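You operate a simulated robot arm through the tools that you are given. There is no shell and no other tool. Be economical: measure what you need, move in short steps, check, and stop when the job is done.

The job below is to be done with a simulated robot arm. You get a single attempt, and the scene is never put back.

TASK
Shut the spare head cover and torque its two screws.
Fine: hinge end screw first, then the knob end screw, with the torque driver whose figure the torque plate gives; driver back in its rest.

It is judged by the outcome, as a careful person would: the job done as asked, and still so three seconds after it is handed in. It fails if anything else is knocked over, pushed out of place, dropped, spilled or broken. Lids that push on must go on centred and level and be pressed home; caps that screw on are set level and turned clockwise until they are tight.

THE ROBOT
A 7-joint arm with a two-finger parallel gripper on a trunk, on a base that drives. Base frame: it is fixed to the floor where the robot stands at the start and does not move with it; the origin is under the middle of the robot, x ahead of it, y to its left, z up; the surface under the hand at the start is at about z = 880. Lengths are in mm, angles in degrees, forces in N, time in s.
Its first joint turns from -166.0 to 166.0 degrees. Places, roughly: hinge end screw [500, 100, 1000]; knob end screw [600, 100, 1100]; spare head cover [500, 100, 1100]. Payload 4.4 kg.
The TCP is the grasp point between the finger pads, 23 mm short of the fingertips. In the tool frame z runs along the fingers and y along their closing line. Largest opening 94 mm; finger width 38, thickness 10; the body of the gripper, 54 by 96 mm, starts 39 mm behind the TCP.
Orientation is that of the tool frame in the base frame, as a unit quaternion [x, y, z, w]. With the fingers straight down and closing along the base's y, the tool's x points along the base's -x, its y along +y and its z along -z.

THE INTERFACE
- The arm moves only by the tool send_rows. Its argument "commands" is a list of rows, each a list of 7 numbers: the shift along the tool's x, y, z in units of 50 mm (1.0 is 50 mm), then the turn, a rotation vector about the tool's x, y, z in units of 4 degrees (1.0 is 4 degrees), then the opening, from 0 (shut) to 1 (fully open). In form: [[tx, ty, tz, wx, wy, wz, jaw], ...]. A call has 1 to 12 rows; each row shifts and turns the commanded pose from where the row before left it, along the tool's axes as they then stand. A call with a number of a shift or a turn outside -1 to 1 is refused whole. A row lasts 0.2 s, in which the tool goes at most 50 mm and 8.6 degrees; a call with a longer step from one row to the next is refused whole, and so is a gripper value outside its range. A pose out of reach is approached as far as the arm can. The call stops where the force on the tool passes 40 N (or 10 N more than at its start, if that is more) or the arm is blocked; 0.2 s more then pass. Each finger travels about 108 mm/s and halts on what it meets, pressing with about 32 N; the grip force reading is that of the motor and also rises with nothing between the fingers. The clock runs only during rows and for 0.2 s after the last one: add rows that do not move to give the fingers time. The reply holds the time, the measured pose of the TCP, the force on the tool along the base axes, the opening and the grip force, in the units named above and with some noise, with the torque about the TCP (base axes, N m) and any sound that the robot's microphone picked up, and new pictures: "views" is both (left out), scene, wrist or none.
- Cameras (640 x 400 px; columns grow to the right, rows downward): "scene" is now at [189.4, 230.8, 1473.3]; the picture's right is [-0.05, -1.00, 0.00], its down [-0.53, 0.03, -0.84] and it looks along [0.84, -0.05, -0.53] (base axes); focal length 225 px, centre (320, 200). "wrist" rides on the gripper at [86, 16, -75] in the tool frame; the picture's right is [-0.18, 0.98, 0.00], its down [-0.58, -0.11, -0.81] and it looks along [-0.79, -0.15, 0.59] (tool axes); focal length 243 px, centre (320, 200). There is no depth. A picture from a camera that has moved, and an enlarged one, comes with that camera's place and axes in the base frame and with its lens.
- drive_base(legs): drives the robot by 1 to 6 legs, each [ahead, left, turn to the left] in mm, mm and degrees, along the robot's own axes; the way and the turn of a leg run together, so that a leg with both is an arc; at most 1500 mm and 180 degrees a leg. The arm and the cameras ride along, it lands a little off, and it stops where it bumps. It gives what a move gives, and a new picture of the scene camera.
- aim_head(pan, tilt): turns the head with the scene camera to pan (to the left, within 120 degrees either way) and tilt (down, from -29 to 69), counted from straight ahead of the robot. It gives what a move gives, and a new picture of the scene camera.
- inspect(camera, box): a new picture of the part [left, top, right, bottom] of that camera's present view, enlarged. The clock stands still meanwhile.
- job_done(): hands the job in; it is judged then, once.

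Go step by step. Nothing tells you exact positions but the pictures and the camera data: compare them with the known pose of the tool, close in by small moves and look again before you grip or let go. The budget is 120 turns and 260 pictures, counting those below and the enlarged ones. Unless the task says otherwise, let go and move clear before handing in, and close with one line.

The tools are called after "Emit:" by a JSON object that holds its "method" and its "body". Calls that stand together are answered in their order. send_rows: Moves the arm, as the interface text tells. Its arguments: {"type":"object","properties":{"commands":{"type":"array"},"views":{"type":"string","enum":["both","scene","wrist","none"]}},"required":["commands"]} The other tools are called the same way: drive_base (legs) drives the base; aim_head (pan, tilt) turns the head that bears the scene camera; inspect (camera, box) takes an enlarged picture of a part of a camera's view; job_done () hands the job in.

At the start:

```text
clock: 0.0
position: [503.1, 170.9, 1326.7]
tcp_rot: [0.0, 1.0, 0.0, 0.0]
force: [-0.2, -0.1, 0.1]
ft_torque: [0.0, 0.01, 0.04]
gripper_width: 93.9
finger_force: 0.1
robot x, y, heading: [-0.4, -2.4, 0.2]
head pan, tilt: [-3.1, 32.3]
```

scene: 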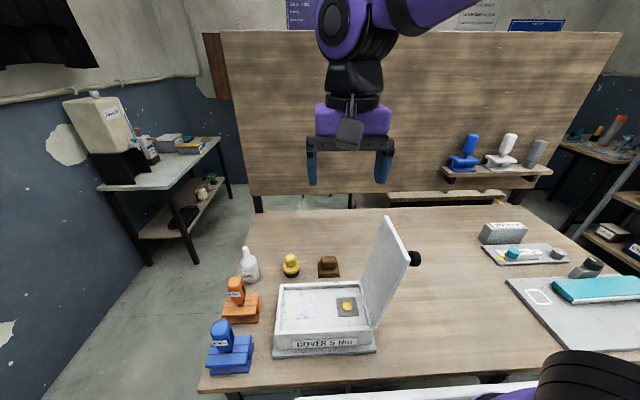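
wrist: 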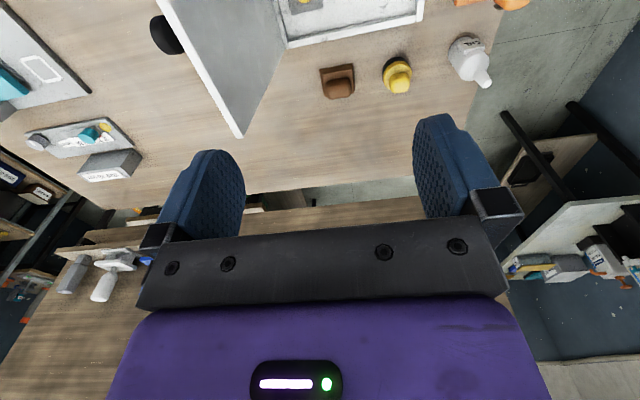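

I see a bench with an open box "COVER S No1", several drivers in coloured rests, and plates. I'll enlarge parts to read labels.

Emit:
{"method": "inspect", "body": {"camera": "scene", "box": [190, 210, 450, 390]}}

Emit:
{"method": "inspect", "body": {"camera": "scene", "box": [430, 110, 640, 350]}}

Emit:
{"method": "inspect", "body": {"camera": "scene", "box": [270, 0, 640, 60]}}

Emit:
{"method": "inspect", "body": {"camera": "scene", "box": [50, 80, 240, 250]}}

```text
2.22 times, centred on (320, 300) of scene
camera zoom: at [189.4, 230.8, 1473.3], right [-0.05, -1.0, 0.0], down [-0.53, 0.03, -0.84], along [0.84, -0.05, -0.53], focal length 500 px, centre (320, -22)
```

zoom: 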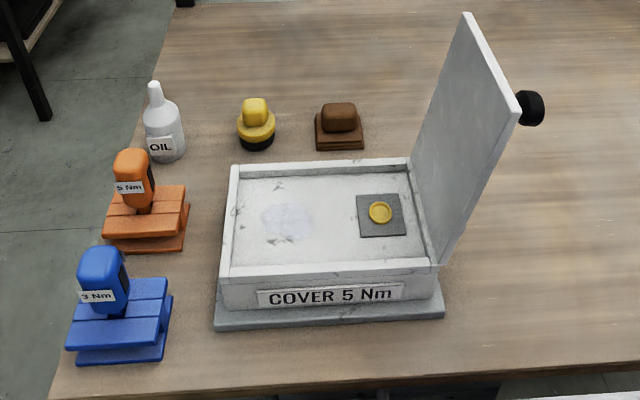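

```text
1.67 times, centred on (535, 230) of scene
camera zoom: at [189.4, 230.8, 1473.3], right [-0.05, -1.0, 0.0], down [-0.53, 0.03, -0.84], along [0.84, -0.05, -0.53], focal length 375 px, centre (-38, 150)
```

zoom: 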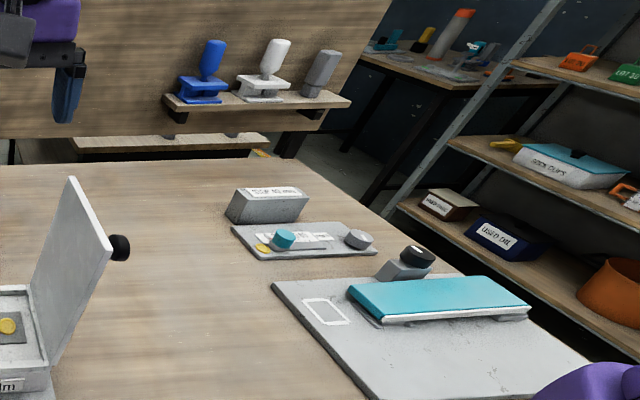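

```text
1.73 times, centred on (455, 30) of scene
camera zoom: at [189.4, 230.8, 1473.3], right [-0.05, -1.0, 0.0], down [-0.53, 0.03, -0.84], along [0.84, -0.05, -0.53], focal length 389 px, centre (86, 494)
```

zoom: 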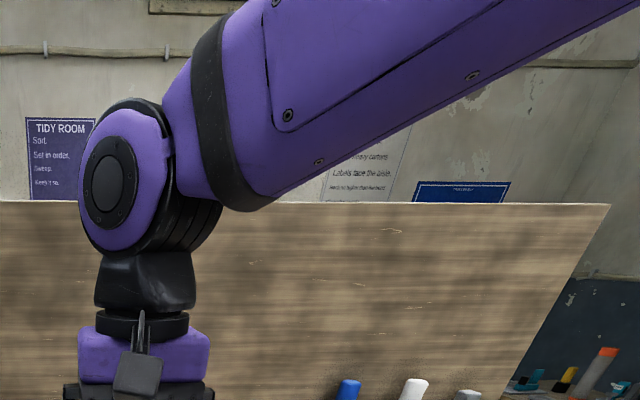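

```text
2.35 times, centred on (145, 165) of scene
camera zoom: at [189.4, 230.8, 1473.3], right [-0.05, -1.0, 0.0], down [-0.53, 0.03, -0.84], along [0.84, -0.05, -0.53], focal length 530 px, centre (732, 282)
```

zoom: 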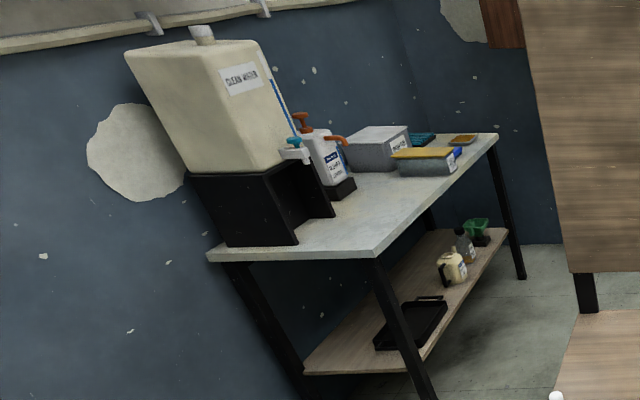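

The plate seems to read "COVER 5 Nm"; drivers: orange 5 Nm, blue 3 Nm. Zooming to verify and see geometry.

Emit:
{"method": "inspect", "body": {"camera": "scene", "box": [265, 310, 385, 365]}}

Emit:
{"method": "inspect", "body": {"camera": "scene", "box": [195, 260, 295, 380]}}

Emit:
{"method": "inspect", "body": {"camera": "scene", "box": [470, 210, 580, 280]}}

Emit:
{"method": "inspect", "body": {"camera": "wrist", "box": [140, 0, 440, 140]}}

```text
5.33 times, centred on (325, 338) of scene
camera zoom: at [189.4, 230.8, 1473.3], right [-0.05, -1.0, 0.0], down [-0.53, 0.03, -0.84], along [0.84, -0.05, -0.53], focal length 1201 px, centre (293, -533)
```

zoom: 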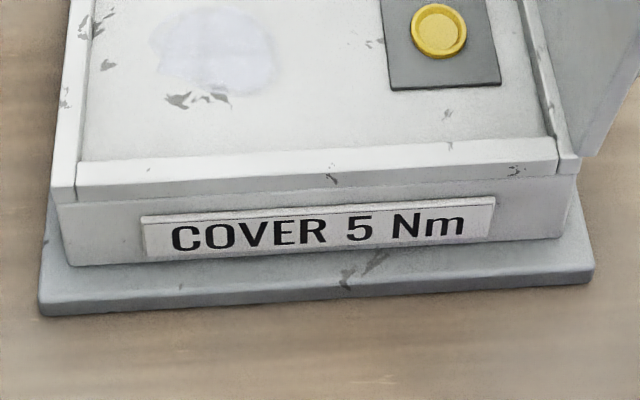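

```text
3.33 times, centred on (245, 320) of scene
camera zoom: at [189.4, 230.8, 1473.3], right [-0.05, -1.0, 0.0], down [-0.53, 0.03, -0.84], along [0.84, -0.05, -0.53], focal length 750 px, centre (570, -200)
```

zoom: 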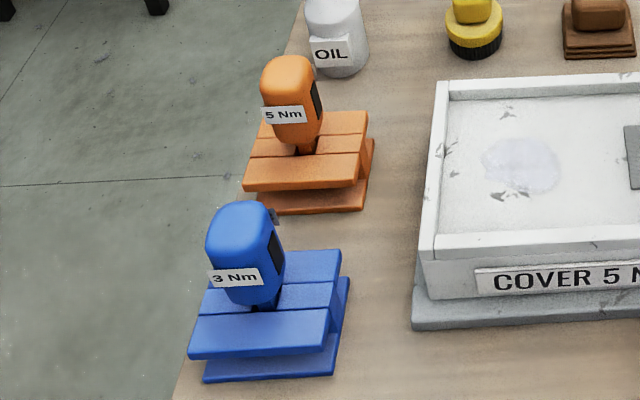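

```text
5.71 times, centred on (525, 245) of scene
camera zoom: at [189.4, 230.8, 1473.3], right [-0.05, -1.0, 0.0], down [-0.53, 0.03, -0.84], along [0.84, -0.05, -0.53], focal length 1286 px, centre (-851, -57)
```

zoom: 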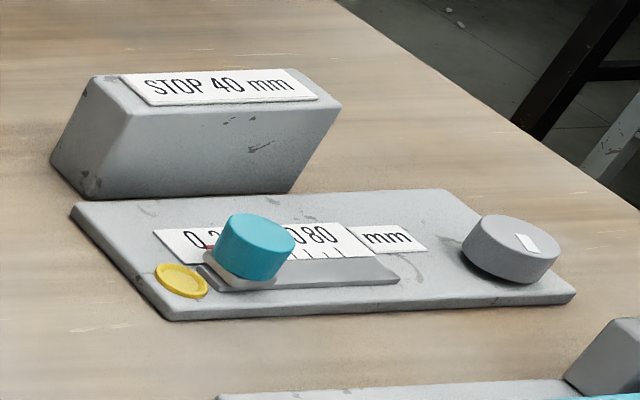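

```text
2.13 times, centred on (290, 70) of wrist
camera zoom: at [417.1, 188.4, 1401.3], right [0.18, 0.98, 0.0], down [0.58, -0.11, 0.81], along [0.79, -0.15, -0.59], focal length 518 px, centre (384, 477)
```

zoom: 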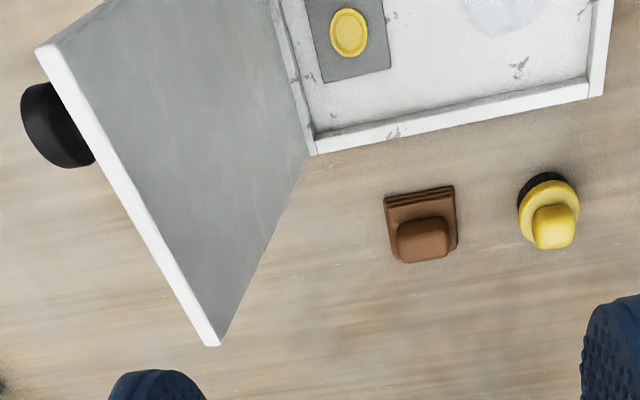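

The driver is the orange 5 Nm one. The box spans about x 455–585, y 96–313, top z≈960, with the lid tilted ~10° past vertical toward -y; I'll move the hand to the -y side and turn it to view the lid's outside.

Emit:
{"method": "send_rows", "body": {"commands": [[0, -1, 0, 0, 0, 0, 1], [0, -1, 0, 0, 0, 0, 1], [0, -1, 0, 0, 0, 0, 1], [0, -1, 0, 0, 0, 0, 1], [0, -1, 0, 0, 0, 0, 1], [0, -1, 0, 0, 0, -1, 1], [0, 0, 0, 0, 0, -1, 1], [0, 0, 0, 0, 0, -1, 1], [0, 0, 0, 0, 0, -1, 1], [0, 0, 0, 0, 0, -1, 1], [0, 0, 0, 0, 0, -1, 1], [0, 0, 0, 0, 0, -1, 1]], "views": "none"}}

Emit:
{"method": "send_rows", "body": {"commands": [[0, 0, 0, 0, 0, -1, 1], [0, 0, 0, 0, 0, -1, 1], [0, 0, 0, 0, 0, -1, 1], [0, 0, 0, 0, 0, -1, 1], [0, 0, 0, 0, 0, -1, 1], [0, 0, 0, 0, 0, -1, 1], [0, 0, 0, 0, 0, -1, 1], [0, 0, 0, 0, 0, -1, 1], [0, 0, 0, 0, 0, -1, 1], [0, 0, 0, 0, 0, -1, 1], [0, 0, 0, 0, 0, -1, 1], [0, 0, 0, 0, 0, -1, 1]], "views": "none"}}

Emit:
{"method": "send_rows", "body": {"commands": [[0, 0, 0, 0, 0, -1, 1], [0, 0, 0, 0, 0, -1, 1], [0, 0, 0, 0, 0, -1, 1], [0, 0, 0.7, 0, 0, -0.5, 1], [0, 0, 0.7, 0, 0, 0, 1]], "views": "both"}}

```text
clock: 2.6
position: [503.4, -128.9, 1328.2]
tcp_rot: [-0.243, 0.97, 0.0, 0.0]
force: [0.2, -0.2, -0.3]
ft_torque: [0.01, 0.02, 0.01]
gripper_width: 94.0
finger_force: 0.1
robot x, y, heading: [-2.0, 0.4, 0.3]
head pan, tilt: [-3.1, 32.3]
```

```text
clock: 5.2
position: [504.5, -128.3, 1325.9]
tcp_rot: [-0.617, 0.787, 0.0, 0.0]
force: [0.3, -1.0, 1.4]
ft_torque: [0.02, 0.04, 0.04]
gripper_width: 94.1
finger_force: 0.0
robot x, y, heading: [0.5, -2.6, 0.0]
head pan, tilt: [-3.1, 32.3]
```

```text
clock: 6.4
position: [502.3, -128.0, 1256.2]
tcp_rot: [0.709, -0.705, 0.0, 0.0]
force: [-0.1, -0.1, 0.8]
ft_torque: [0.01, 0.02, 0.0]
gripper_width: 94.2
finger_force: 0.0
robot x, y, heading: [3.7, 6.5, -0.3]
head pan, tilt: [-3.1, 32.3]
camera scene: at [189.1, 230.6, 1473.4], right [-0.05, -1.0, 0.0], down [-0.53, 0.03, -0.84], along [0.84, -0.05, -0.53], focal length 225 px, centre (320, 200)
camera wrist: at [486.9, -214.1, 1330.5], right [-0.98, 0.18, 0.0], down [0.11, 0.58, 0.81], along [0.15, 0.79, -0.59], focal length 243 px, centre (320, 200)
```

scene: 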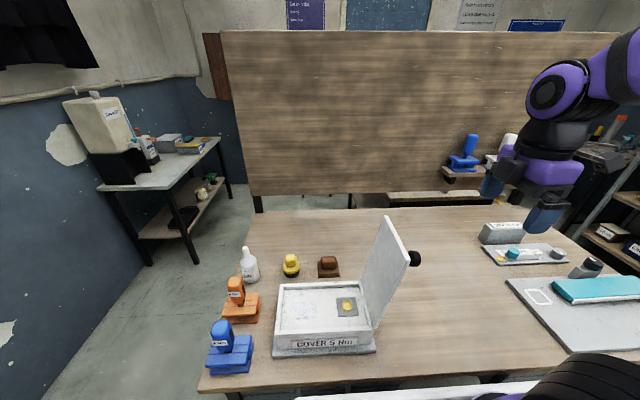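
wrist: 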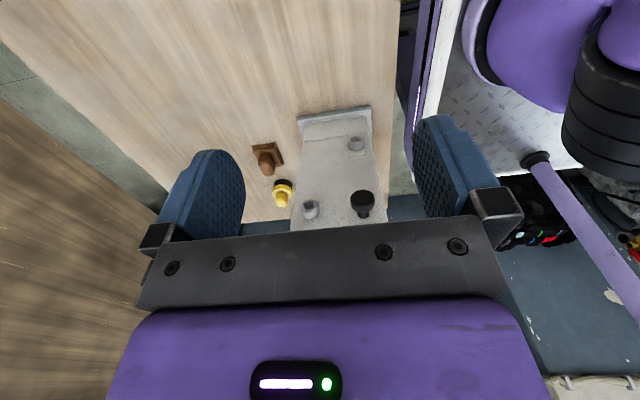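

Emit:
{"method": "inspect", "body": {"camera": "wrist", "box": [235, 90, 415, 240]}}

```text
2.67 times, centred on (325, 165) of wrist
camera zoom: at [486.9, -214.1, 1330.5], right [-0.98, 0.18, 0.0], down [0.11, 0.58, 0.81], along [0.15, 0.79, -0.59], focal length 647 px, centre (307, 293)
```

zoom: 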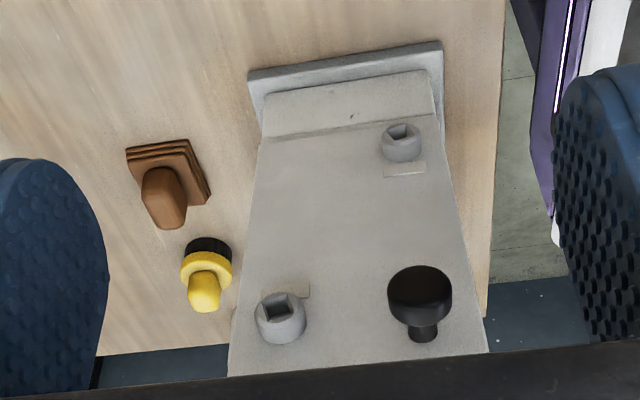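

The lid carries a black mushroom knob (~[480,31,1154]) and two square-socket screws (hinge end ~[480,70,1004], knob end ~[550,45,1145]). I'll come down over the knob from above with pads closing along x, and first stop short to check.

Emit:
{"method": "send_rows", "body": {"commands": [[-0.78, 0.11, 0, 0, 0, 0, 0.53], [-0.78, 0.11, 0, 0, 0, 0, 0.53], [-0.78, 0.11, 0, 0, 0, 0, 0.53], [-0.78, 0.11, 0, 0, 0, 0, 0.53], [0, 0, 0.5, 0, 0, 0, 0.53], [0, 0, 0.5, 0, 0, 0, 0.53]], "views": "both"}}

Emit:
{"method": "inspect", "body": {"camera": "scene", "box": [330, 170, 490, 270]}}

Emit:
{"method": "inspect", "body": {"camera": "wrist", "box": [200, 60, 440, 230]}}

```text
clock: 7.8
position: [480.2, 28.4, 1208.1]
tcp_rot: [0.707, -0.707, 0.0, 0.0]
force: [0.2, -0.5, -0.4]
ft_torque: [0.0, -0.02, -0.04]
gripper_width: 49.6
finger_force: 0.2
robot x, y, heading: [-1.3, -3.0, -0.1]
head pan, tilt: [-3.1, 32.3]
camera scene: at [189.2, 230.6, 1473.4], right [-0.05, -1.0, 0.0], down [-0.53, 0.03, -0.84], along [0.84, -0.05, -0.53], focal length 225 px, centre (320, 200)
camera wrist: at [464.3, -57.4, 1282.0], right [-0.98, 0.18, 0.0], down [0.11, 0.58, 0.81], along [0.15, 0.79, -0.59], focal length 243 px, centre (320, 200)
```

scene: 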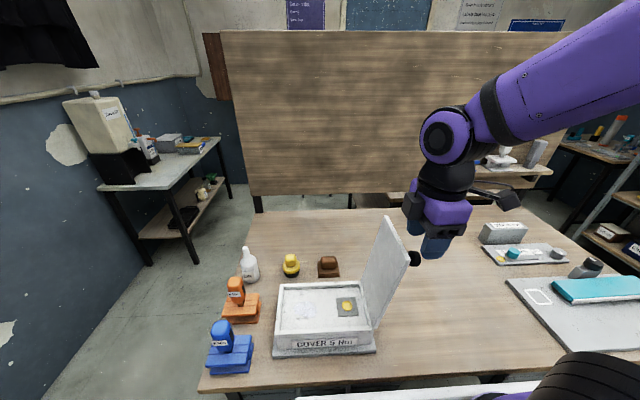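
wrist: 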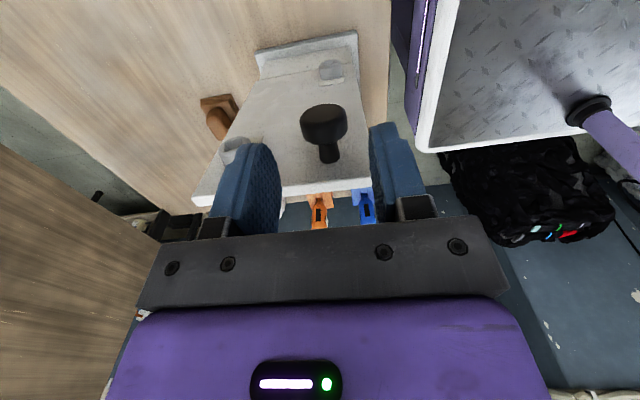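

```text
4.00 times, centred on (410, 220) of scene
camera zoom: at [189.2, 230.6, 1473.4], right [-0.05, -1.0, 0.0], down [-0.53, 0.03, -0.84], along [0.84, -0.05, -0.53], focal length 900 px, centre (-40, 120)
```

zoom: 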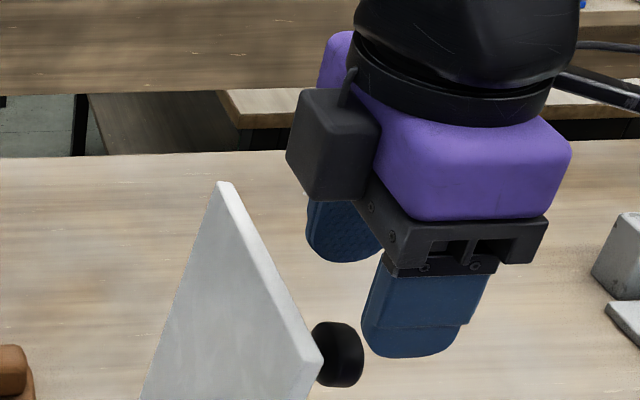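

```text
2.35 times, centred on (320, 145) of wrist
camera zoom: at [464.3, -57.4, 1282.0], right [-0.98, 0.18, 0.0], down [0.11, 0.58, 0.81], along [0.15, 0.79, -0.59], focal length 571 px, centre (320, 329)
```

zoom: 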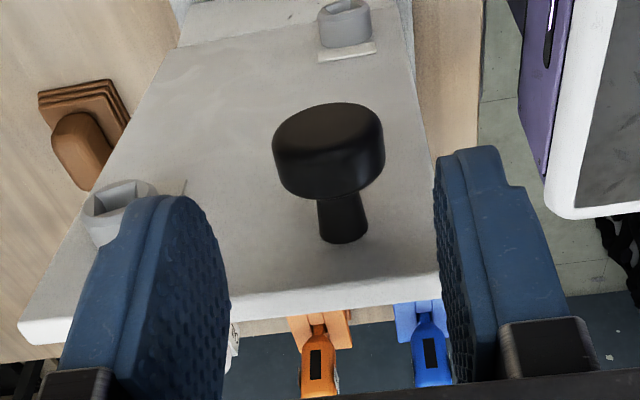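

The hand sits centred above the knob with clearance to the lid. I'll descend 41 mm and close.

Emit:
{"method": "send_rows", "body": {"commands": [[0, 0, 0.41, 0, 0, 0, 0.53], [0, 0, 0.41, 0, 0, 0, 0.53], [0, 0, 0, 0, 0, 0, 0.53]], "views": "both"}}

Emit:
{"method": "inspect", "body": {"camera": "scene", "box": [330, 190, 490, 290]}}

```text
clock: 8.6
position: [483.2, 28.6, 1168.0]
tcp_rot: [0.707, -0.707, -0.001, 0.001]
force: [0.3, 0.5, -0.1]
ft_torque: [0.0, 0.01, -0.02]
gripper_width: 50.0
finger_force: 0.1
out of reach, approached as far as the arm can: row 2
robot x, y, heading: [-1.5, -0.2, -0.1]
head pan, tilt: [-3.1, 32.3]
camera scene: at [189.3, 230.7, 1473.3], right [-0.05, -1.0, 0.0], down [-0.53, 0.03, -0.84], along [0.84, -0.05, -0.53], focal length 225 px, centre (320, 200)
camera wrist: at [467.8, -56.3, 1243.5], right [-0.98, 0.18, 0.0], down [0.11, 0.58, 0.81], along [0.15, 0.79, -0.59], focal length 243 px, centre (320, 200)
```

scene: 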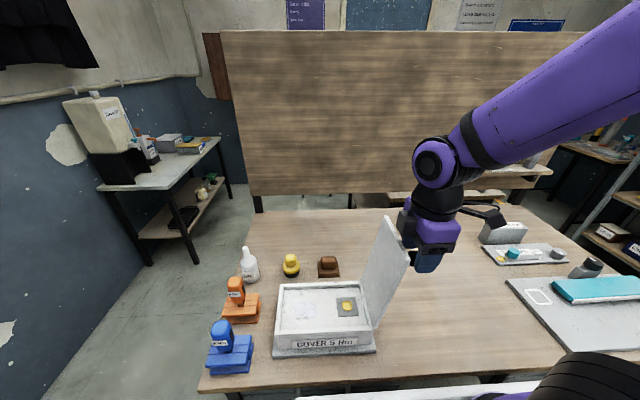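
wrist: 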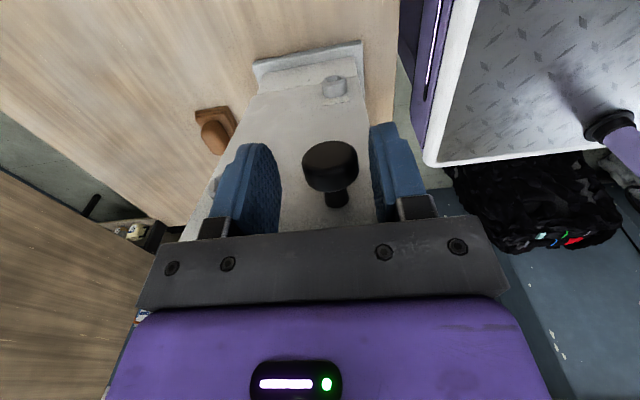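

```text
4.00 times, centred on (410, 240) of scene
camera zoom: at [189.3, 230.7, 1473.3], right [-0.05, -1.0, 0.0], down [-0.53, 0.03, -0.84], along [0.84, -0.05, -0.53], focal length 900 px, centre (-40, 40)
```

zoom: 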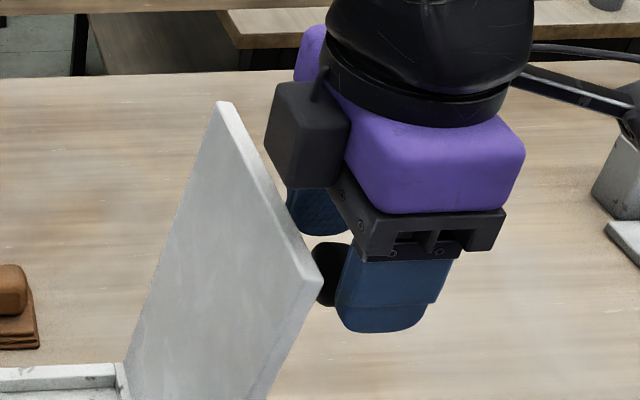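

The pose is at the arm's near limit, so I'll raise the hand and back the base 200 mm for better reach.

Emit:
{"method": "send_rows", "body": {"commands": [[0, 0, -0.8, 0, 0, 0, 0.53], [0, 0, -0.9, 0, 0, 0, 0.53], [0, 0, -0.9, 0, 0, 0, 0.53]], "views": "none"}}

Emit:
{"method": "drive_base", "body": {"legs": [[-210, 0, 0]]}}

```text
clock: 9.4
position: [483.7, 30.5, 1298.1]
tcp_rot: [0.707, -0.707, 0.0, 0.0]
force: [0.7, 0.4, -0.1]
ft_torque: [-0.01, 0.01, 0.02]
gripper_width: 49.6
finger_force: 0.0
robot x, y, heading: [0.4, -0.5, -0.3]
head pan, tilt: [-3.1, 32.3]
```

```text
clock: 11.0
position: [272.5, 29.5, 1298.4]
tcp_rot: [-0.706, 0.708, 0.001, 0.001]
force: [-0.6, 0.2, 0.7]
ft_torque: [0.01, -0.06, 0.01]
gripper_width: 49.9
finger_force: 0.0
robot x, y, heading: [-206.3, -1.1, -0.1]
head pan, tilt: [-3.1, 32.3]
camera scene: at [-20.7, 230.6, 1473.3], right [-0.06, -1.0, 0.0], down [-0.53, 0.03, -0.84], along [0.84, -0.05, -0.53], focal length 225 px, centre (320, 200)
```

scene: 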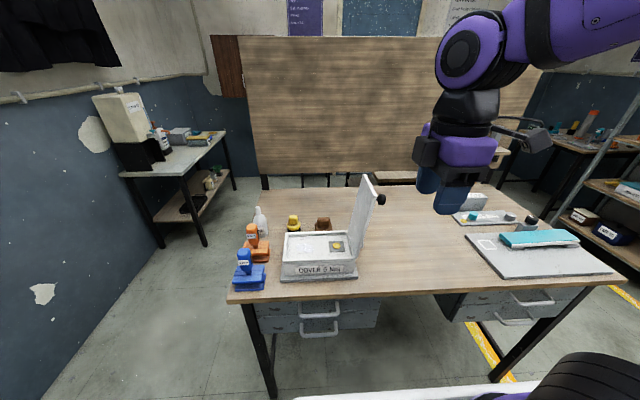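

Emit:
{"method": "send_rows", "body": {"commands": [[0, -0.83, 0, 0, 0, 0, 0.53], [0, -0.83, 0, 0, 0, 0, 0.53], [0, -0.83, 0, 0, 0, 0, 0.53], [0, -0.83, 0, 0, 0, 0, 0.53], [0, -0.83, 0, 0, 0, 0, 0.53], [0, 0, 0.9, 0, 0, 0, 0.53], [0, 0, 0.9, 0, 0, 0, 0.53], [0, 0, 0, 0, 0, 0, 0.53]], "views": "wrist"}}

Emit:
{"method": "inspect", "body": {"camera": "scene", "box": [330, 150, 450, 230]}}

```text
clock: 12.8
position: [480.0, 30.3, 1207.4]
tcp_rot: [-0.706, 0.708, 0.001, 0.0]
force: [0.5, 0.3, 0.2]
ft_torque: [0.0, -0.01, 0.01]
gripper_width: 49.9
finger_force: 0.1
robot x, y, heading: [-213.3, -1.3, 0.1]
head pan, tilt: [-3.1, 32.3]
camera wrist: at [463.6, -55.4, 1282.4], right [-0.98, 0.19, 0.0], down [0.11, 0.58, 0.81], along [0.15, 0.79, -0.59], focal length 243 px, centre (320, 200)
```

wrist: 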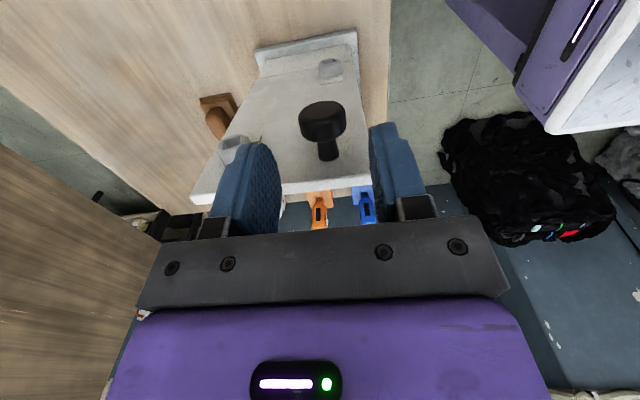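

```text
5.00 times, centred on (390, 190) of scene
camera zoom: at [-20.8, 230.5, 1473.3], right [-0.06, -1.0, 0.0], down [-0.53, 0.03, -0.84], along [0.84, -0.05, -0.53], focal length 1126 px, centre (-30, 250)
```

zoom: 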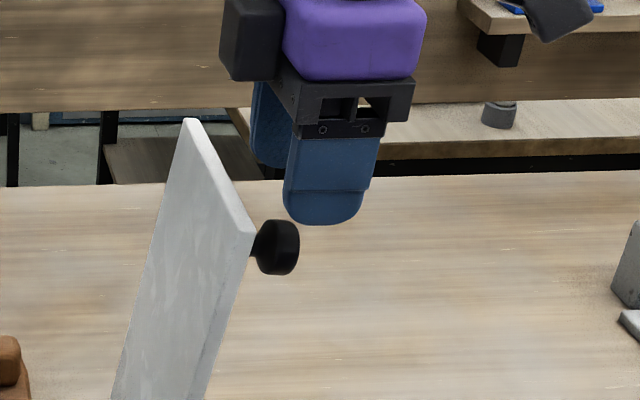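

Refined knob head: about [480, 37, 1150]. I'll shift 4 mm toward it, go down to z 1159 and close gently.

Emit:
{"method": "send_rows", "body": {"commands": [[-0.08, 0, 0.5, 0, 0, 0, 0.53], [0, 0, 0.46, 0, 0, 0, 0.53], [0, 0, 0, 0, 0, 0, 0.53]], "views": "wrist"}}

Emit:
{"method": "inspect", "body": {"camera": "scene", "box": [330, 150, 450, 230]}}

```text
clock: 13.6
position: [480.9, 33.2, 1161.6]
tcp_rot: [-0.707, 0.708, 0.0, 0.0]
force: [-0.5, 0.7, -0.7]
ft_torque: [0.0, -0.02, 0.0]
gripper_width: 50.0
finger_force: 0.1
robot x, y, heading: [-212.3, -0.7, -0.0]
head pan, tilt: [-3.1, 32.3]
camera wrist: at [464.8, -52.3, 1235.4], right [-0.98, 0.19, 0.0], down [0.11, 0.58, 0.81], along [0.15, 0.79, -0.59], focal length 243 px, centre (320, 200)
```

wrist: 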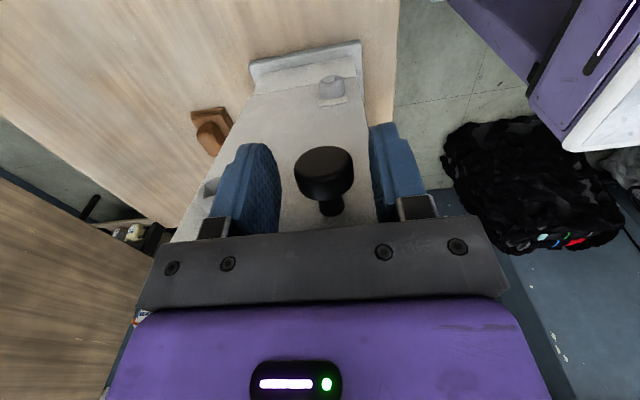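

```text
5.00 times, centred on (390, 190) of scene
camera zoom: at [-20.8, 230.5, 1473.3], right [-0.06, -1.0, 0.0], down [-0.53, 0.03, -0.84], along [0.84, -0.05, -0.53], focal length 1126 px, centre (-30, 250)
```

zoom: 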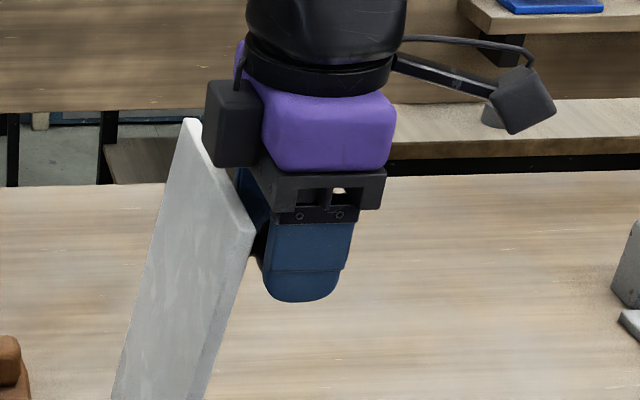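

The pads straddle the knob head. Closing now.

Emit:
{"method": "send_rows", "body": {"commands": [[0, 0, 0, 0, 0, 0, 0.2], [0, 0, 0, 0, 0, 0, 0.2], [0, 0, 0, 0, 0, 0, 0.2]], "views": "wrist"}}

```text
clock: 14.4
position: [479.7, 32.5, 1159.8]
tcp_rot: [-0.706, 0.708, 0.001, 0.0]
force: [-19.9, 0.8, -6.2]
ft_torque: [-0.23, 0.18, 0.17]
gripper_width: 29.3
finger_force: 44.7
robot x, y, heading: [-208.7, 2.5, -0.3]
head pan, tilt: [-3.1, 32.3]
camera wrist: at [463.5, -52.3, 1235.4], right [-0.98, 0.19, 0.0], down [0.11, 0.58, 0.81], along [0.15, 0.79, -0.59], focal length 243 px, centre (320, 200)
```

wrist: 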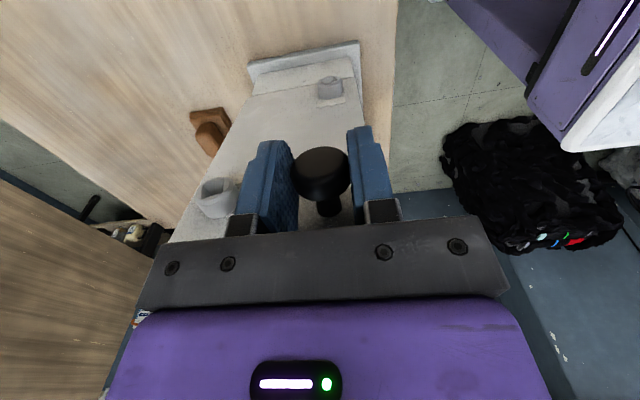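

A side load shows I'm slightly off in x; shift 2.5 mm to centre the grip.

Emit:
{"method": "send_rows", "body": {"commands": [[0, 0.05, 0, 0, 0, 0, 0.2], [0, 0, 0, 0, 0, 0, 0.2]], "views": "none"}}

```text
clock: 15.0
position: [479.7, 33.9, 1159.2]
tcp_rot: [-0.707, 0.708, -0.001, 0.001]
force: [4.3, 4.2, -12.9]
ft_torque: [0.08, -0.1, -0.04]
gripper_width: 28.9
finger_force: 44.8
robot x, y, heading: [-206.9, 0.4, -0.4]
head pan, tilt: [-3.1, 32.3]
```

Gripped and nearly balanced. Starting the closing arc about the hinge (~y 100, z 957), in small steps.

Emit:
{"method": "send_rows", "body": {"commands": [[-0.17, 0, -0.048, 0, 0, 0, 0.2], [-0.17, 0, -0.048, 0, 0, 0, 0.2], [-0.175, 0, -0.032, 0, 0, 0, 0.2], [-0.175, 0, -0.032, 0, 0, 0, 0.2], [0, 0, 0, 0, 0, 0, 0.2]], "views": "both"}}

```text
clock: 16.2
position: [479.4, 67.0, 1168.0]
tcp_rot: [-0.706, 0.709, -0.001, 0.002]
force: [21.5, -9.0, 16.7]
ft_torque: [-1.12, -0.23, -0.22]
gripper_width: 29.0
finger_force: 44.8
robot x, y, heading: [-210.0, -1.6, 0.1]
head pan, tilt: [-3.1, 32.3]
camera scene: at [-20.0, 230.0, 1473.3], right [-0.06, -1.0, 0.0], down [-0.53, 0.03, -0.84], along [0.84, -0.05, -0.54], focal length 225 px, centre (320, 200)
camera wrist: at [462.8, -19.6, 1243.0], right [-0.98, 0.19, 0.0], down [0.11, 0.58, 0.81], along [0.15, 0.79, -0.59], focal length 243 px, centre (320, 200)
```

scene: 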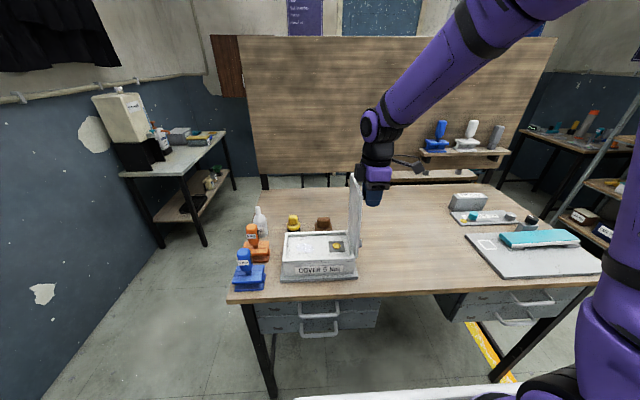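
wrist: 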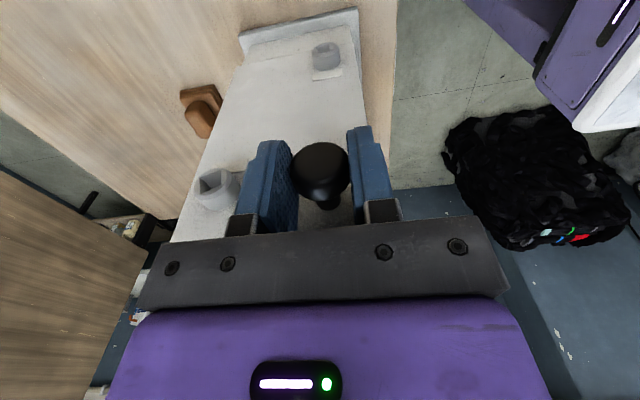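

The lid follows, now about vertical. Continuing with small corrections for the side and radial loads.

Emit:
{"method": "send_rows", "body": {"commands": [[-0.177, -0.03, -0.034, 0, 0, 0, 0.25], [-0.177, 0, -0.024, 0, 0, 0, 0.25], [-0.178, 0, -0.006, 0, 0, 0, 0.25], [-0.178, 0, -0.002, 0, 0, 0, 0.25], [0, 0, 0, 0, 0, 0, 0.25]], "views": "scene"}}

```text
clock: 17.4
position: [480.1, 103.2, 1170.9]
tcp_rot: [-0.706, 0.708, 0.001, -0.001]
force: [5.8, -6.5, -10.5]
ft_torque: [-1.19, -0.02, 0.0]
gripper_width: 29.3
finger_force: 45.1
robot x, y, heading: [-210.3, -2.0, -0.0]
head pan, tilt: [-3.1, 32.3]
camera scene: at [-20.1, 230.3, 1473.3], right [-0.06, -1.0, 0.0], down [-0.53, 0.03, -0.84], along [0.84, -0.05, -0.54], focal length 225 px, centre (320, 200)
```

scene: 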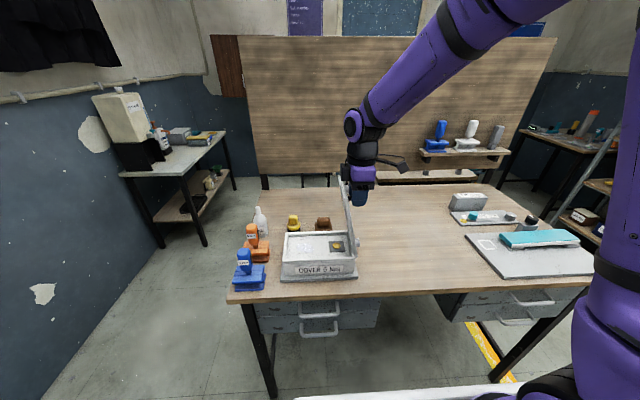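

Emit:
{"method": "send_rows", "body": {"commands": [[-0.178, 0, 0.03, 0, 0, 0, 0.25], [-0.178, 0, 0.018, 0, 0, 0, 0.25], [-0.176, 0, 0.03, 0, 0, 0, 0.25], [-0.175, 0, 0.03, 0, 0, 0, 0.25], [-0.172, 0, 0.042, 0, 0, 0, 0.25], [-0.172, 0, 0.046, 0, 0, 0, 0.25], [0, 0, 0, 0, 0, 0, 0.25]], "views": "scene"}}

```text
clock: 19.0
position: [479.5, 155.3, 1161.7]
tcp_rot: [-0.707, 0.708, 0.0, 0.0]
force: [3.8, -5.7, 0.1]
ft_torque: [-1.06, -0.09, 0.02]
gripper_width: 29.3
finger_force: 44.8
robot x, y, heading: [-208.7, 2.9, -0.1]
head pan, tilt: [-3.1, 32.3]
camera scene: at [-20.4, 230.3, 1473.3], right [-0.06, -1.0, 0.0], down [-0.53, 0.03, -0.84], along [0.84, -0.05, -0.54], focal length 225 px, centre (320, 200)
```

scene: 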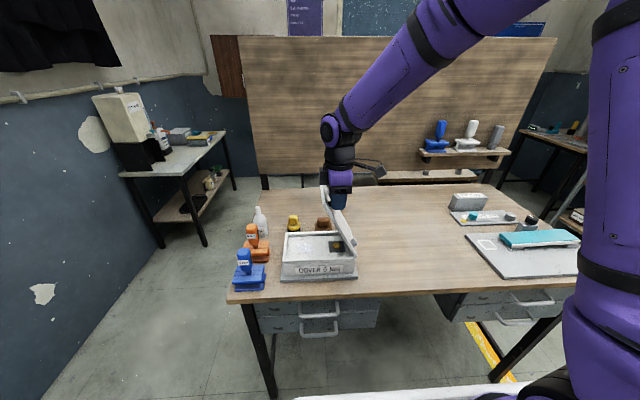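

Going smoothly. Next 30° of the arc.

Emit:
{"method": "send_rows", "body": {"commands": [[-0.168, 0, 0.057, 0, 0, 0, 0.25], [-0.168, 0, 0.061, 0, 0, 0, 0.25], [-0.162, 0, 0.072, 0, 0, 0, 0.25], [-0.162, 0, 0.076, 0, 0, 0, 0.25], [-0.155, 0, 0.086, 0, 0, 0, 0.25], [-0.155, 0, 0.09, 0, 0, 0, 0.25], [0, 0, 0, 0, 0, 0, 0.25]], "views": "none"}}

```text
clock: 20.6
position: [479.4, 204.3, 1139.4]
tcp_rot: [-0.706, 0.709, 0.001, -0.001]
force: [-3.8, -11.0, -11.1]
ft_torque: [-0.78, 0.03, -0.03]
gripper_width: 29.6
finger_force: 44.6
robot x, y, heading: [-208.4, 5.0, -0.0]
head pan, tilt: [-3.1, 32.3]
```

Emit:
{"method": "send_rows", "body": {"commands": [[-0.131, 0, 0.127, 0, 0, 0, 0.25], [-0.147, 0, 0.103, 0, 0, 0, 0.25], [-0.137, 0, 0.111, 0, 0, 0, 0.25], [-0.137, 0, 0.115, 0, 0, 0, 0.25], [-0.127, 0, 0.124, 0, 0, 0, 0.25], [-0.127, 0, 0.126, 0, 0, 0, 0.25], [0, 0, 0, 0, 0, 0, 0.25]], "views": "scene"}}

```text
clock: 22.2
position: [480.4, 245.1, 1104.1]
tcp_rot: [-0.707, 0.708, 0.001, -0.001]
force: [-1.9, -7.2, -3.3]
ft_torque: [-0.48, -0.01, 0.07]
gripper_width: 29.4
finger_force: 44.9
robot x, y, heading: [-212.8, -1.1, 0.0]
head pan, tilt: [-3.1, 32.3]
camera scene: at [-20.6, 230.2, 1473.3], right [-0.06, -1.0, 0.0], down [-0.53, 0.03, -0.84], along [0.84, -0.05, -0.54], focal length 225 px, centre (320, 200)
```

scene: 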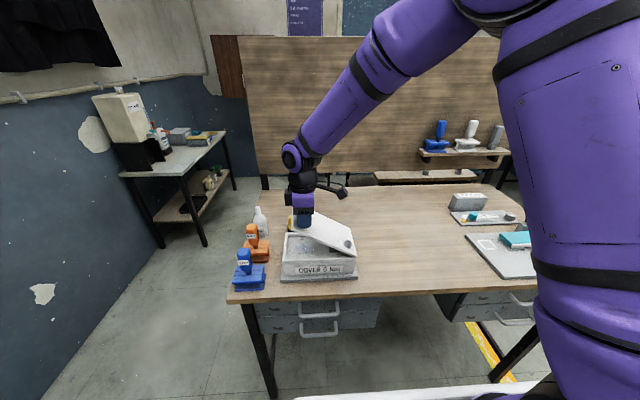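

Emit:
{"method": "send_rows", "body": {"commands": [[-0.11, 0, 0.138, 0, 0, 0, 0.25], [-0.11, 0, 0.138, 0, 0, 0, 0.25], [-0.1, 0, 0.147, 0, 0, 0, 0.25], [-0.1, 0, 0.147, 0, 0, 0, 0.25], [-0.09, 0, 0.153, 0, 0, 0, 0.25], [-0.09, 0, 0.153, 0, 0, 0, 0.25], [0, 0, 0, 0, 0, 0, 0.25]], "views": "none"}}

```text
clock: 23.8
position: [480.5, 275.4, 1060.7]
tcp_rot: [-0.706, 0.708, 0.001, 0.0]
force: [-3.7, -3.4, 0.8]
ft_torque: [-0.41, -0.02, 0.06]
gripper_width: 29.0
finger_force: 45.2
robot x, y, heading: [-212.4, 2.1, 0.1]
head pan, tilt: [-3.1, 32.3]
```

Emit:
{"method": "send_rows", "body": {"commands": [[-0.077, 0, 0.161, 0, 0, 0, 0.25], [-0.077, 0, 0.161, 0, 0, 0, 0.25], [-0.062, 0, 0.167, 0, 0, 0, 0.25], [-0.062, 0, 0.167, 0, 0, 0, 0.25], [0, 0, 0, 0, 0, 0, 0.25]], "views": "scene"}}

Emit:
{"method": "inspect", "body": {"camera": "scene", "box": [270, 190, 370, 290]}}

```text
clock: 25.0
position: [479.2, 287.6, 1028.4]
tcp_rot: [-0.707, 0.707, 0.0, 0.0]
force: [-4.3, -8.3, 1.4]
ft_torque: [-0.61, 0.02, -0.04]
gripper_width: 29.3
finger_force: 44.9
robot x, y, heading: [-211.6, -0.2, -0.1]
head pan, tilt: [-3.1, 32.3]
camera scene: at [-20.9, 230.2, 1473.4], right [-0.06, -1.0, 0.0], down [-0.53, 0.03, -0.84], along [0.84, -0.05, -0.53], focal length 225 px, centre (320, 200)
```

scene: 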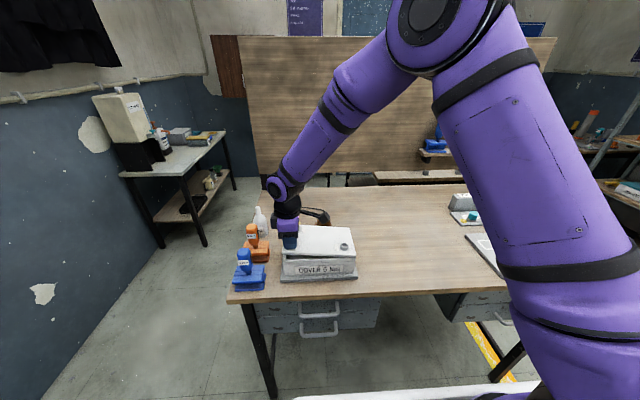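

```text
4.00 times, centred on (320, 240) of scene
camera zoom: at [-20.9, 230.2, 1473.4], right [-0.06, -1.0, 0.0], down [-0.53, 0.03, -0.84], along [0.84, -0.05, -0.53], focal length 900 px, centre (320, 40)
```

zoom: 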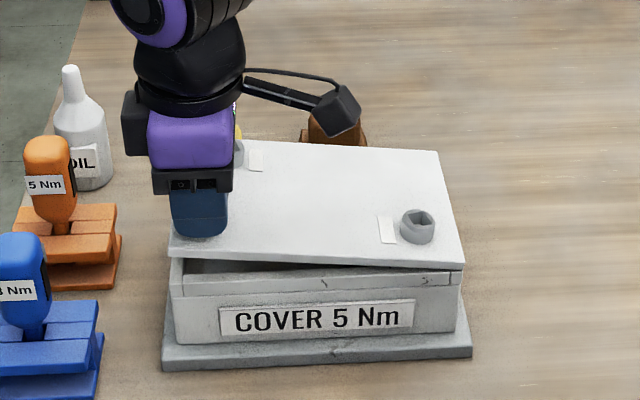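

Nearly shut. Lowering gently the rest until contact.

Emit:
{"method": "send_rows", "body": {"commands": [[-0.045, 0, 0.17, 0, 0, 0, 0.25], [-0.04, 0, 0.17, 0, 0, 0, 0.25], [-0.03, 0, 0.1, 0, 0, 0, 0.25], [0, 0, 0.1, 0, 0, 0, 0.25], [0, 0, 0.1, 0, 0, 0, 0.25], [0, 0, 0.1, 0, 0, 0, 0.25]], "views": "none"}}

Emit:
{"method": "inspect", "body": {"camera": "scene", "box": [270, 190, 370, 290]}}

```text
clock: 26.1
position: [480.6, 294.9, 1004.6]
tcp_rot: [-0.706, 0.708, 0.0, 0.003]
force: [-10.4, -7.8, 17.8]
ft_torque: [0.07, 0.22, -0.11]
gripper_width: 29.6
finger_force: 44.9
robot x, y, heading: [-209.3, 1.8, 0.1]
head pan, tilt: [-3.1, 32.3]
stopped in row 5: the force on the tool passed its limit at 44 N (the readings are from after the stop); the commanded pose is now the measured one
```

```text
4.00 times, centred on (320, 240) of scene
camera zoom: at [-21.8, 229.8, 1473.5], right [-0.06, -1.0, 0.0], down [-0.53, 0.03, -0.85], along [0.84, -0.05, -0.53], focal length 900 px, centre (320, 40)
```

zoom: 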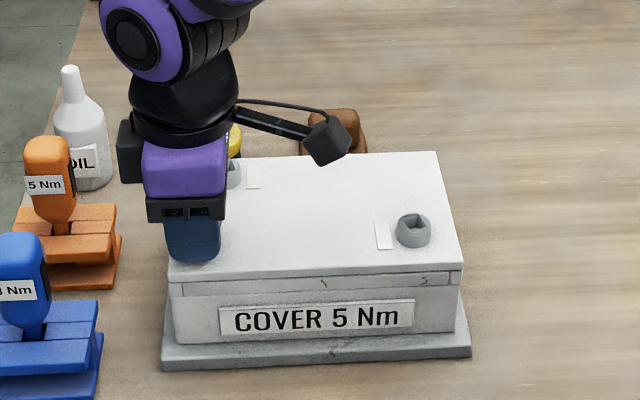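

The cover is shut. I'll release the knob and lift clear, then look at the screws and drivers.

Emit:
{"method": "send_rows", "body": {"commands": [[0, 0, 0, 0, 0, 0, 0.5], [0, 0, 0, 0, 0, 0, 0.5], [0, 0, -0.5, 0, 0, 0, 0.5], [0, 0, -1, 0, 0, 0, 0.5], [0, 0, -1, 0, 0, 0, 0.5], [0, 0, -1, 0, 0, 0, 0.6], [0, 0, -1, 0, 0, 0, 0.6]], "views": "both"}}

Emit:
{"method": "inspect", "body": {"camera": "scene", "box": [220, 190, 370, 300]}}

```text
clock: 27.7
position: [480.7, 292.7, 1230.0]
tcp_rot: [-0.706, 0.708, 0.0, 0.001]
force: [0.1, 0.1, -0.2]
ft_torque: [0.01, 0.04, -0.03]
gripper_width: 56.4
finger_force: 0.1
robot x, y, heading: [-209.0, -1.7, -0.2]
head pan, tilt: [-3.1, 32.3]
camera scene: at [-20.2, 230.8, 1473.2], right [-0.06, -1.0, 0.0], down [-0.53, 0.03, -0.84], along [0.84, -0.05, -0.54], focal length 225 px, centre (320, 200)
camera wrist: at [464.6, 206.7, 1304.1], right [-0.98, 0.19, 0.0], down [0.11, 0.58, 0.81], along [0.15, 0.79, -0.59], focal length 243 px, centre (320, 200)
```

scene: 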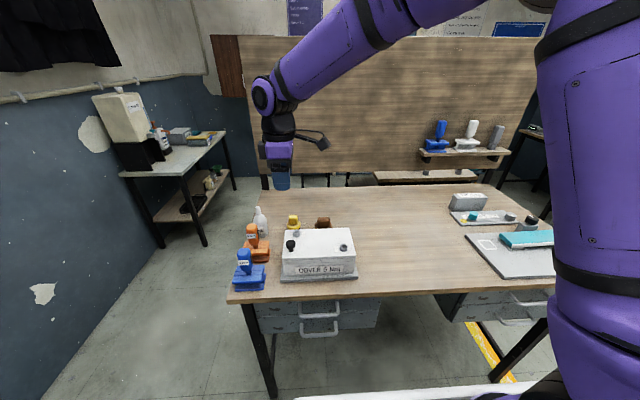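
wrist: 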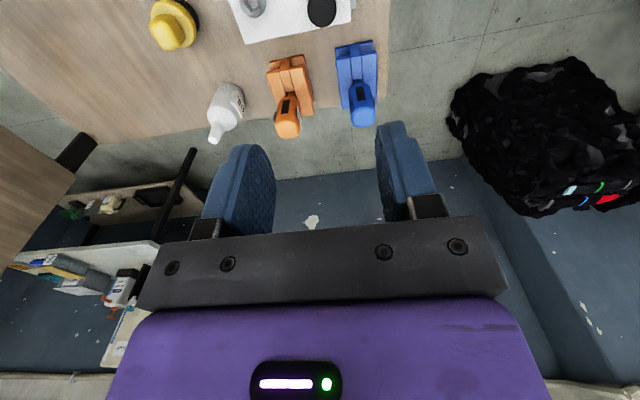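

```text
3.64 times, centred on (295, 245) of scene
camera zoom: at [-20.2, 230.8, 1473.2], right [-0.06, -1.0, 0.0], down [-0.53, 0.03, -0.84], along [0.84, -0.05, -0.54], focal length 819 px, centre (411, 36)
```

zoom: 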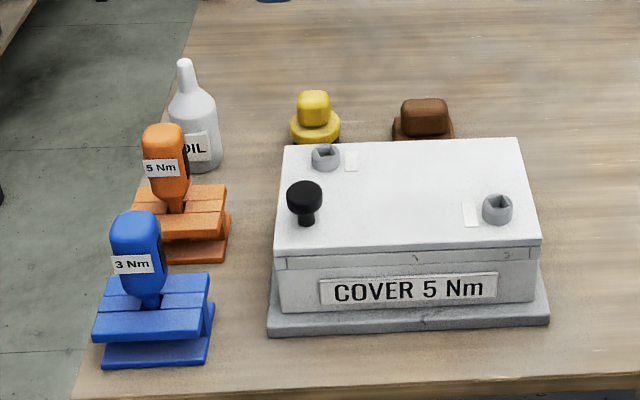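

Emit:
{"method": "inspect", "body": {"camera": "wrist", "box": [200, 0, 400, 160]}}

Emit:
{"method": "inspect", "body": {"camera": "scene", "box": [225, 210, 285, 300]}}

```text
2.50 times, centred on (300, 80) of wrist
camera zoom: at [464.6, 206.7, 1304.1], right [-0.98, 0.19, 0.0], down [0.11, 0.58, 0.81], along [0.15, 0.79, -0.59], focal length 606 px, centre (370, 500)
```

zoom: 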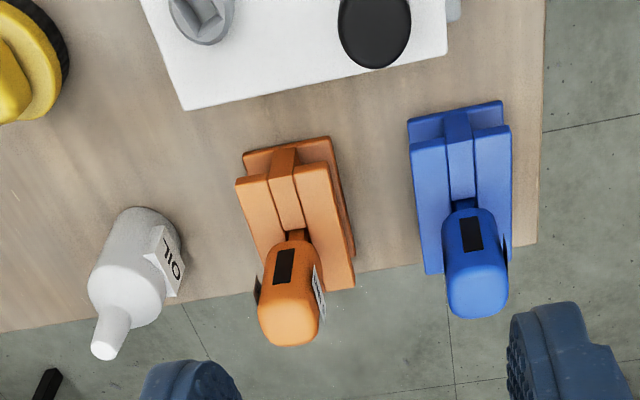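

```text
4.44 times, centred on (255, 255) of scene
camera zoom: at [-20.2, 230.8, 1473.2], right [-0.06, -1.0, 0.0], down [-0.53, 0.03, -0.84], along [0.84, -0.05, -0.54], focal length 1001 px, centre (609, -44)
```

zoom: 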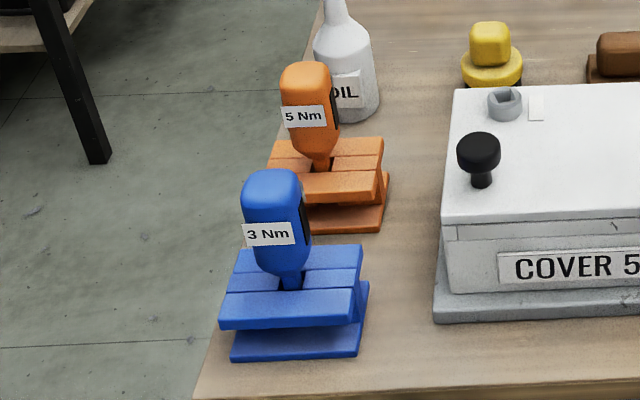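

Cover closed. Orange 5 Nm driver stands upright around [550, 414], handle z ≈ 935–1026. I'll move above it and look.

Emit:
{"method": "send_rows", "body": {"commands": [[-0.81, -0.46, 0, 0, 0, 0, 0.75], [-0.81, -0.46, 0, 0, 0, 0, 0.75], [-0.81, -0.46, 0, 0, 0, 0, 0.75], [0, 0, 0.9, 0, 0, 0, 0.75], [0, 0, 0.9, 0, 0, 0, 0.75], [0, 0, 0.4, 0, 0, 0, 0.75], [0, 0, 0, 0, 0, 0, 0.75]], "views": "both"}}

Emit:
{"method": "inspect", "body": {"camera": "wrist", "box": [220, 60, 420, 220]}}

Emit:
{"method": "inspect", "body": {"camera": "scene", "box": [210, 180, 300, 300]}}

```text
clock: 29.3
position: [549.1, 414.5, 1115.7]
tcp_rot: [-0.706, 0.708, 0.0, 0.003]
force: [0.6, -0.1, 0.0]
ft_torque: [0.01, 0.02, 0.0]
gripper_width: 70.3
finger_force: 0.1
robot x, y, heading: [-211.1, -2.8, -0.1]
head pan, tilt: [-3.1, 32.3]
camera scene: at [-20.7, 230.6, 1473.3], right [-0.06, -1.0, 0.0], down [-0.53, 0.03, -0.84], along [0.84, -0.05, -0.53], focal length 225 px, centre (320, 200)
camera wrist: at [531.5, 329.3, 1190.6], right [-0.98, 0.19, 0.0], down [0.11, 0.58, 0.81], along [0.15, 0.79, -0.59], focal length 243 px, centre (320, 200)
```

scene: 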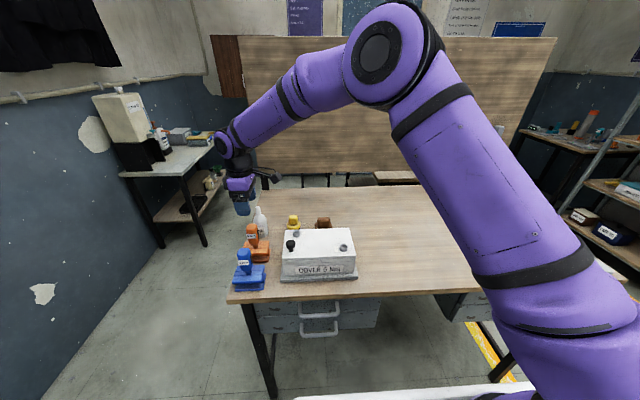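
wrist: 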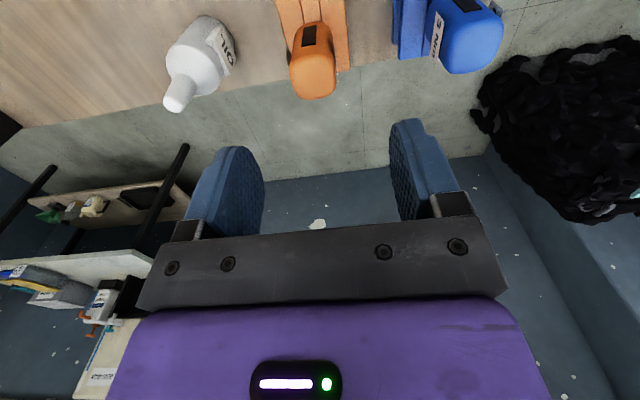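

```text
2.50 times, centred on (320, 140) of wrist
camera zoom: at [531.5, 329.3, 1190.6], right [-0.98, 0.19, 0.0], down [0.11, 0.58, 0.81], along [0.15, 0.79, -0.59], focal length 606 px, centre (320, 350)
```

zoom: 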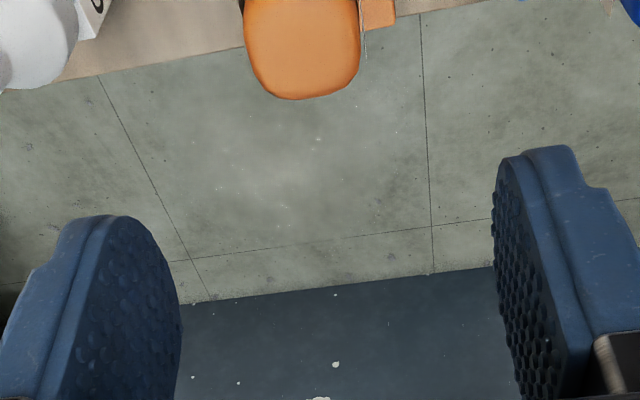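

```text
3.33 times, centred on (255, 240) of scene
camera zoom: at [-20.7, 230.6, 1473.3], right [-0.06, -1.0, 0.0], down [-0.53, 0.03, -0.84], along [0.84, -0.05, -0.53], focal length 750 px, centre (537, 67)
```

zoom: 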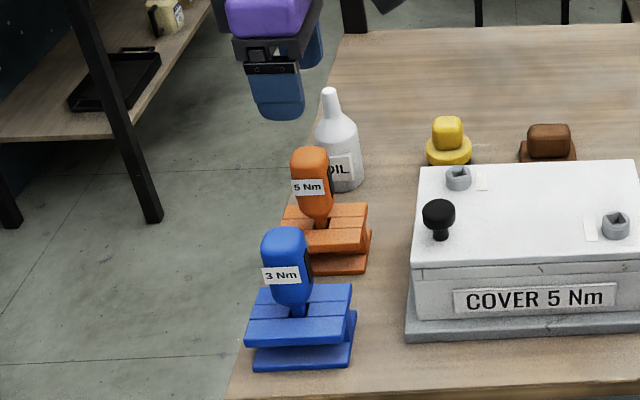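

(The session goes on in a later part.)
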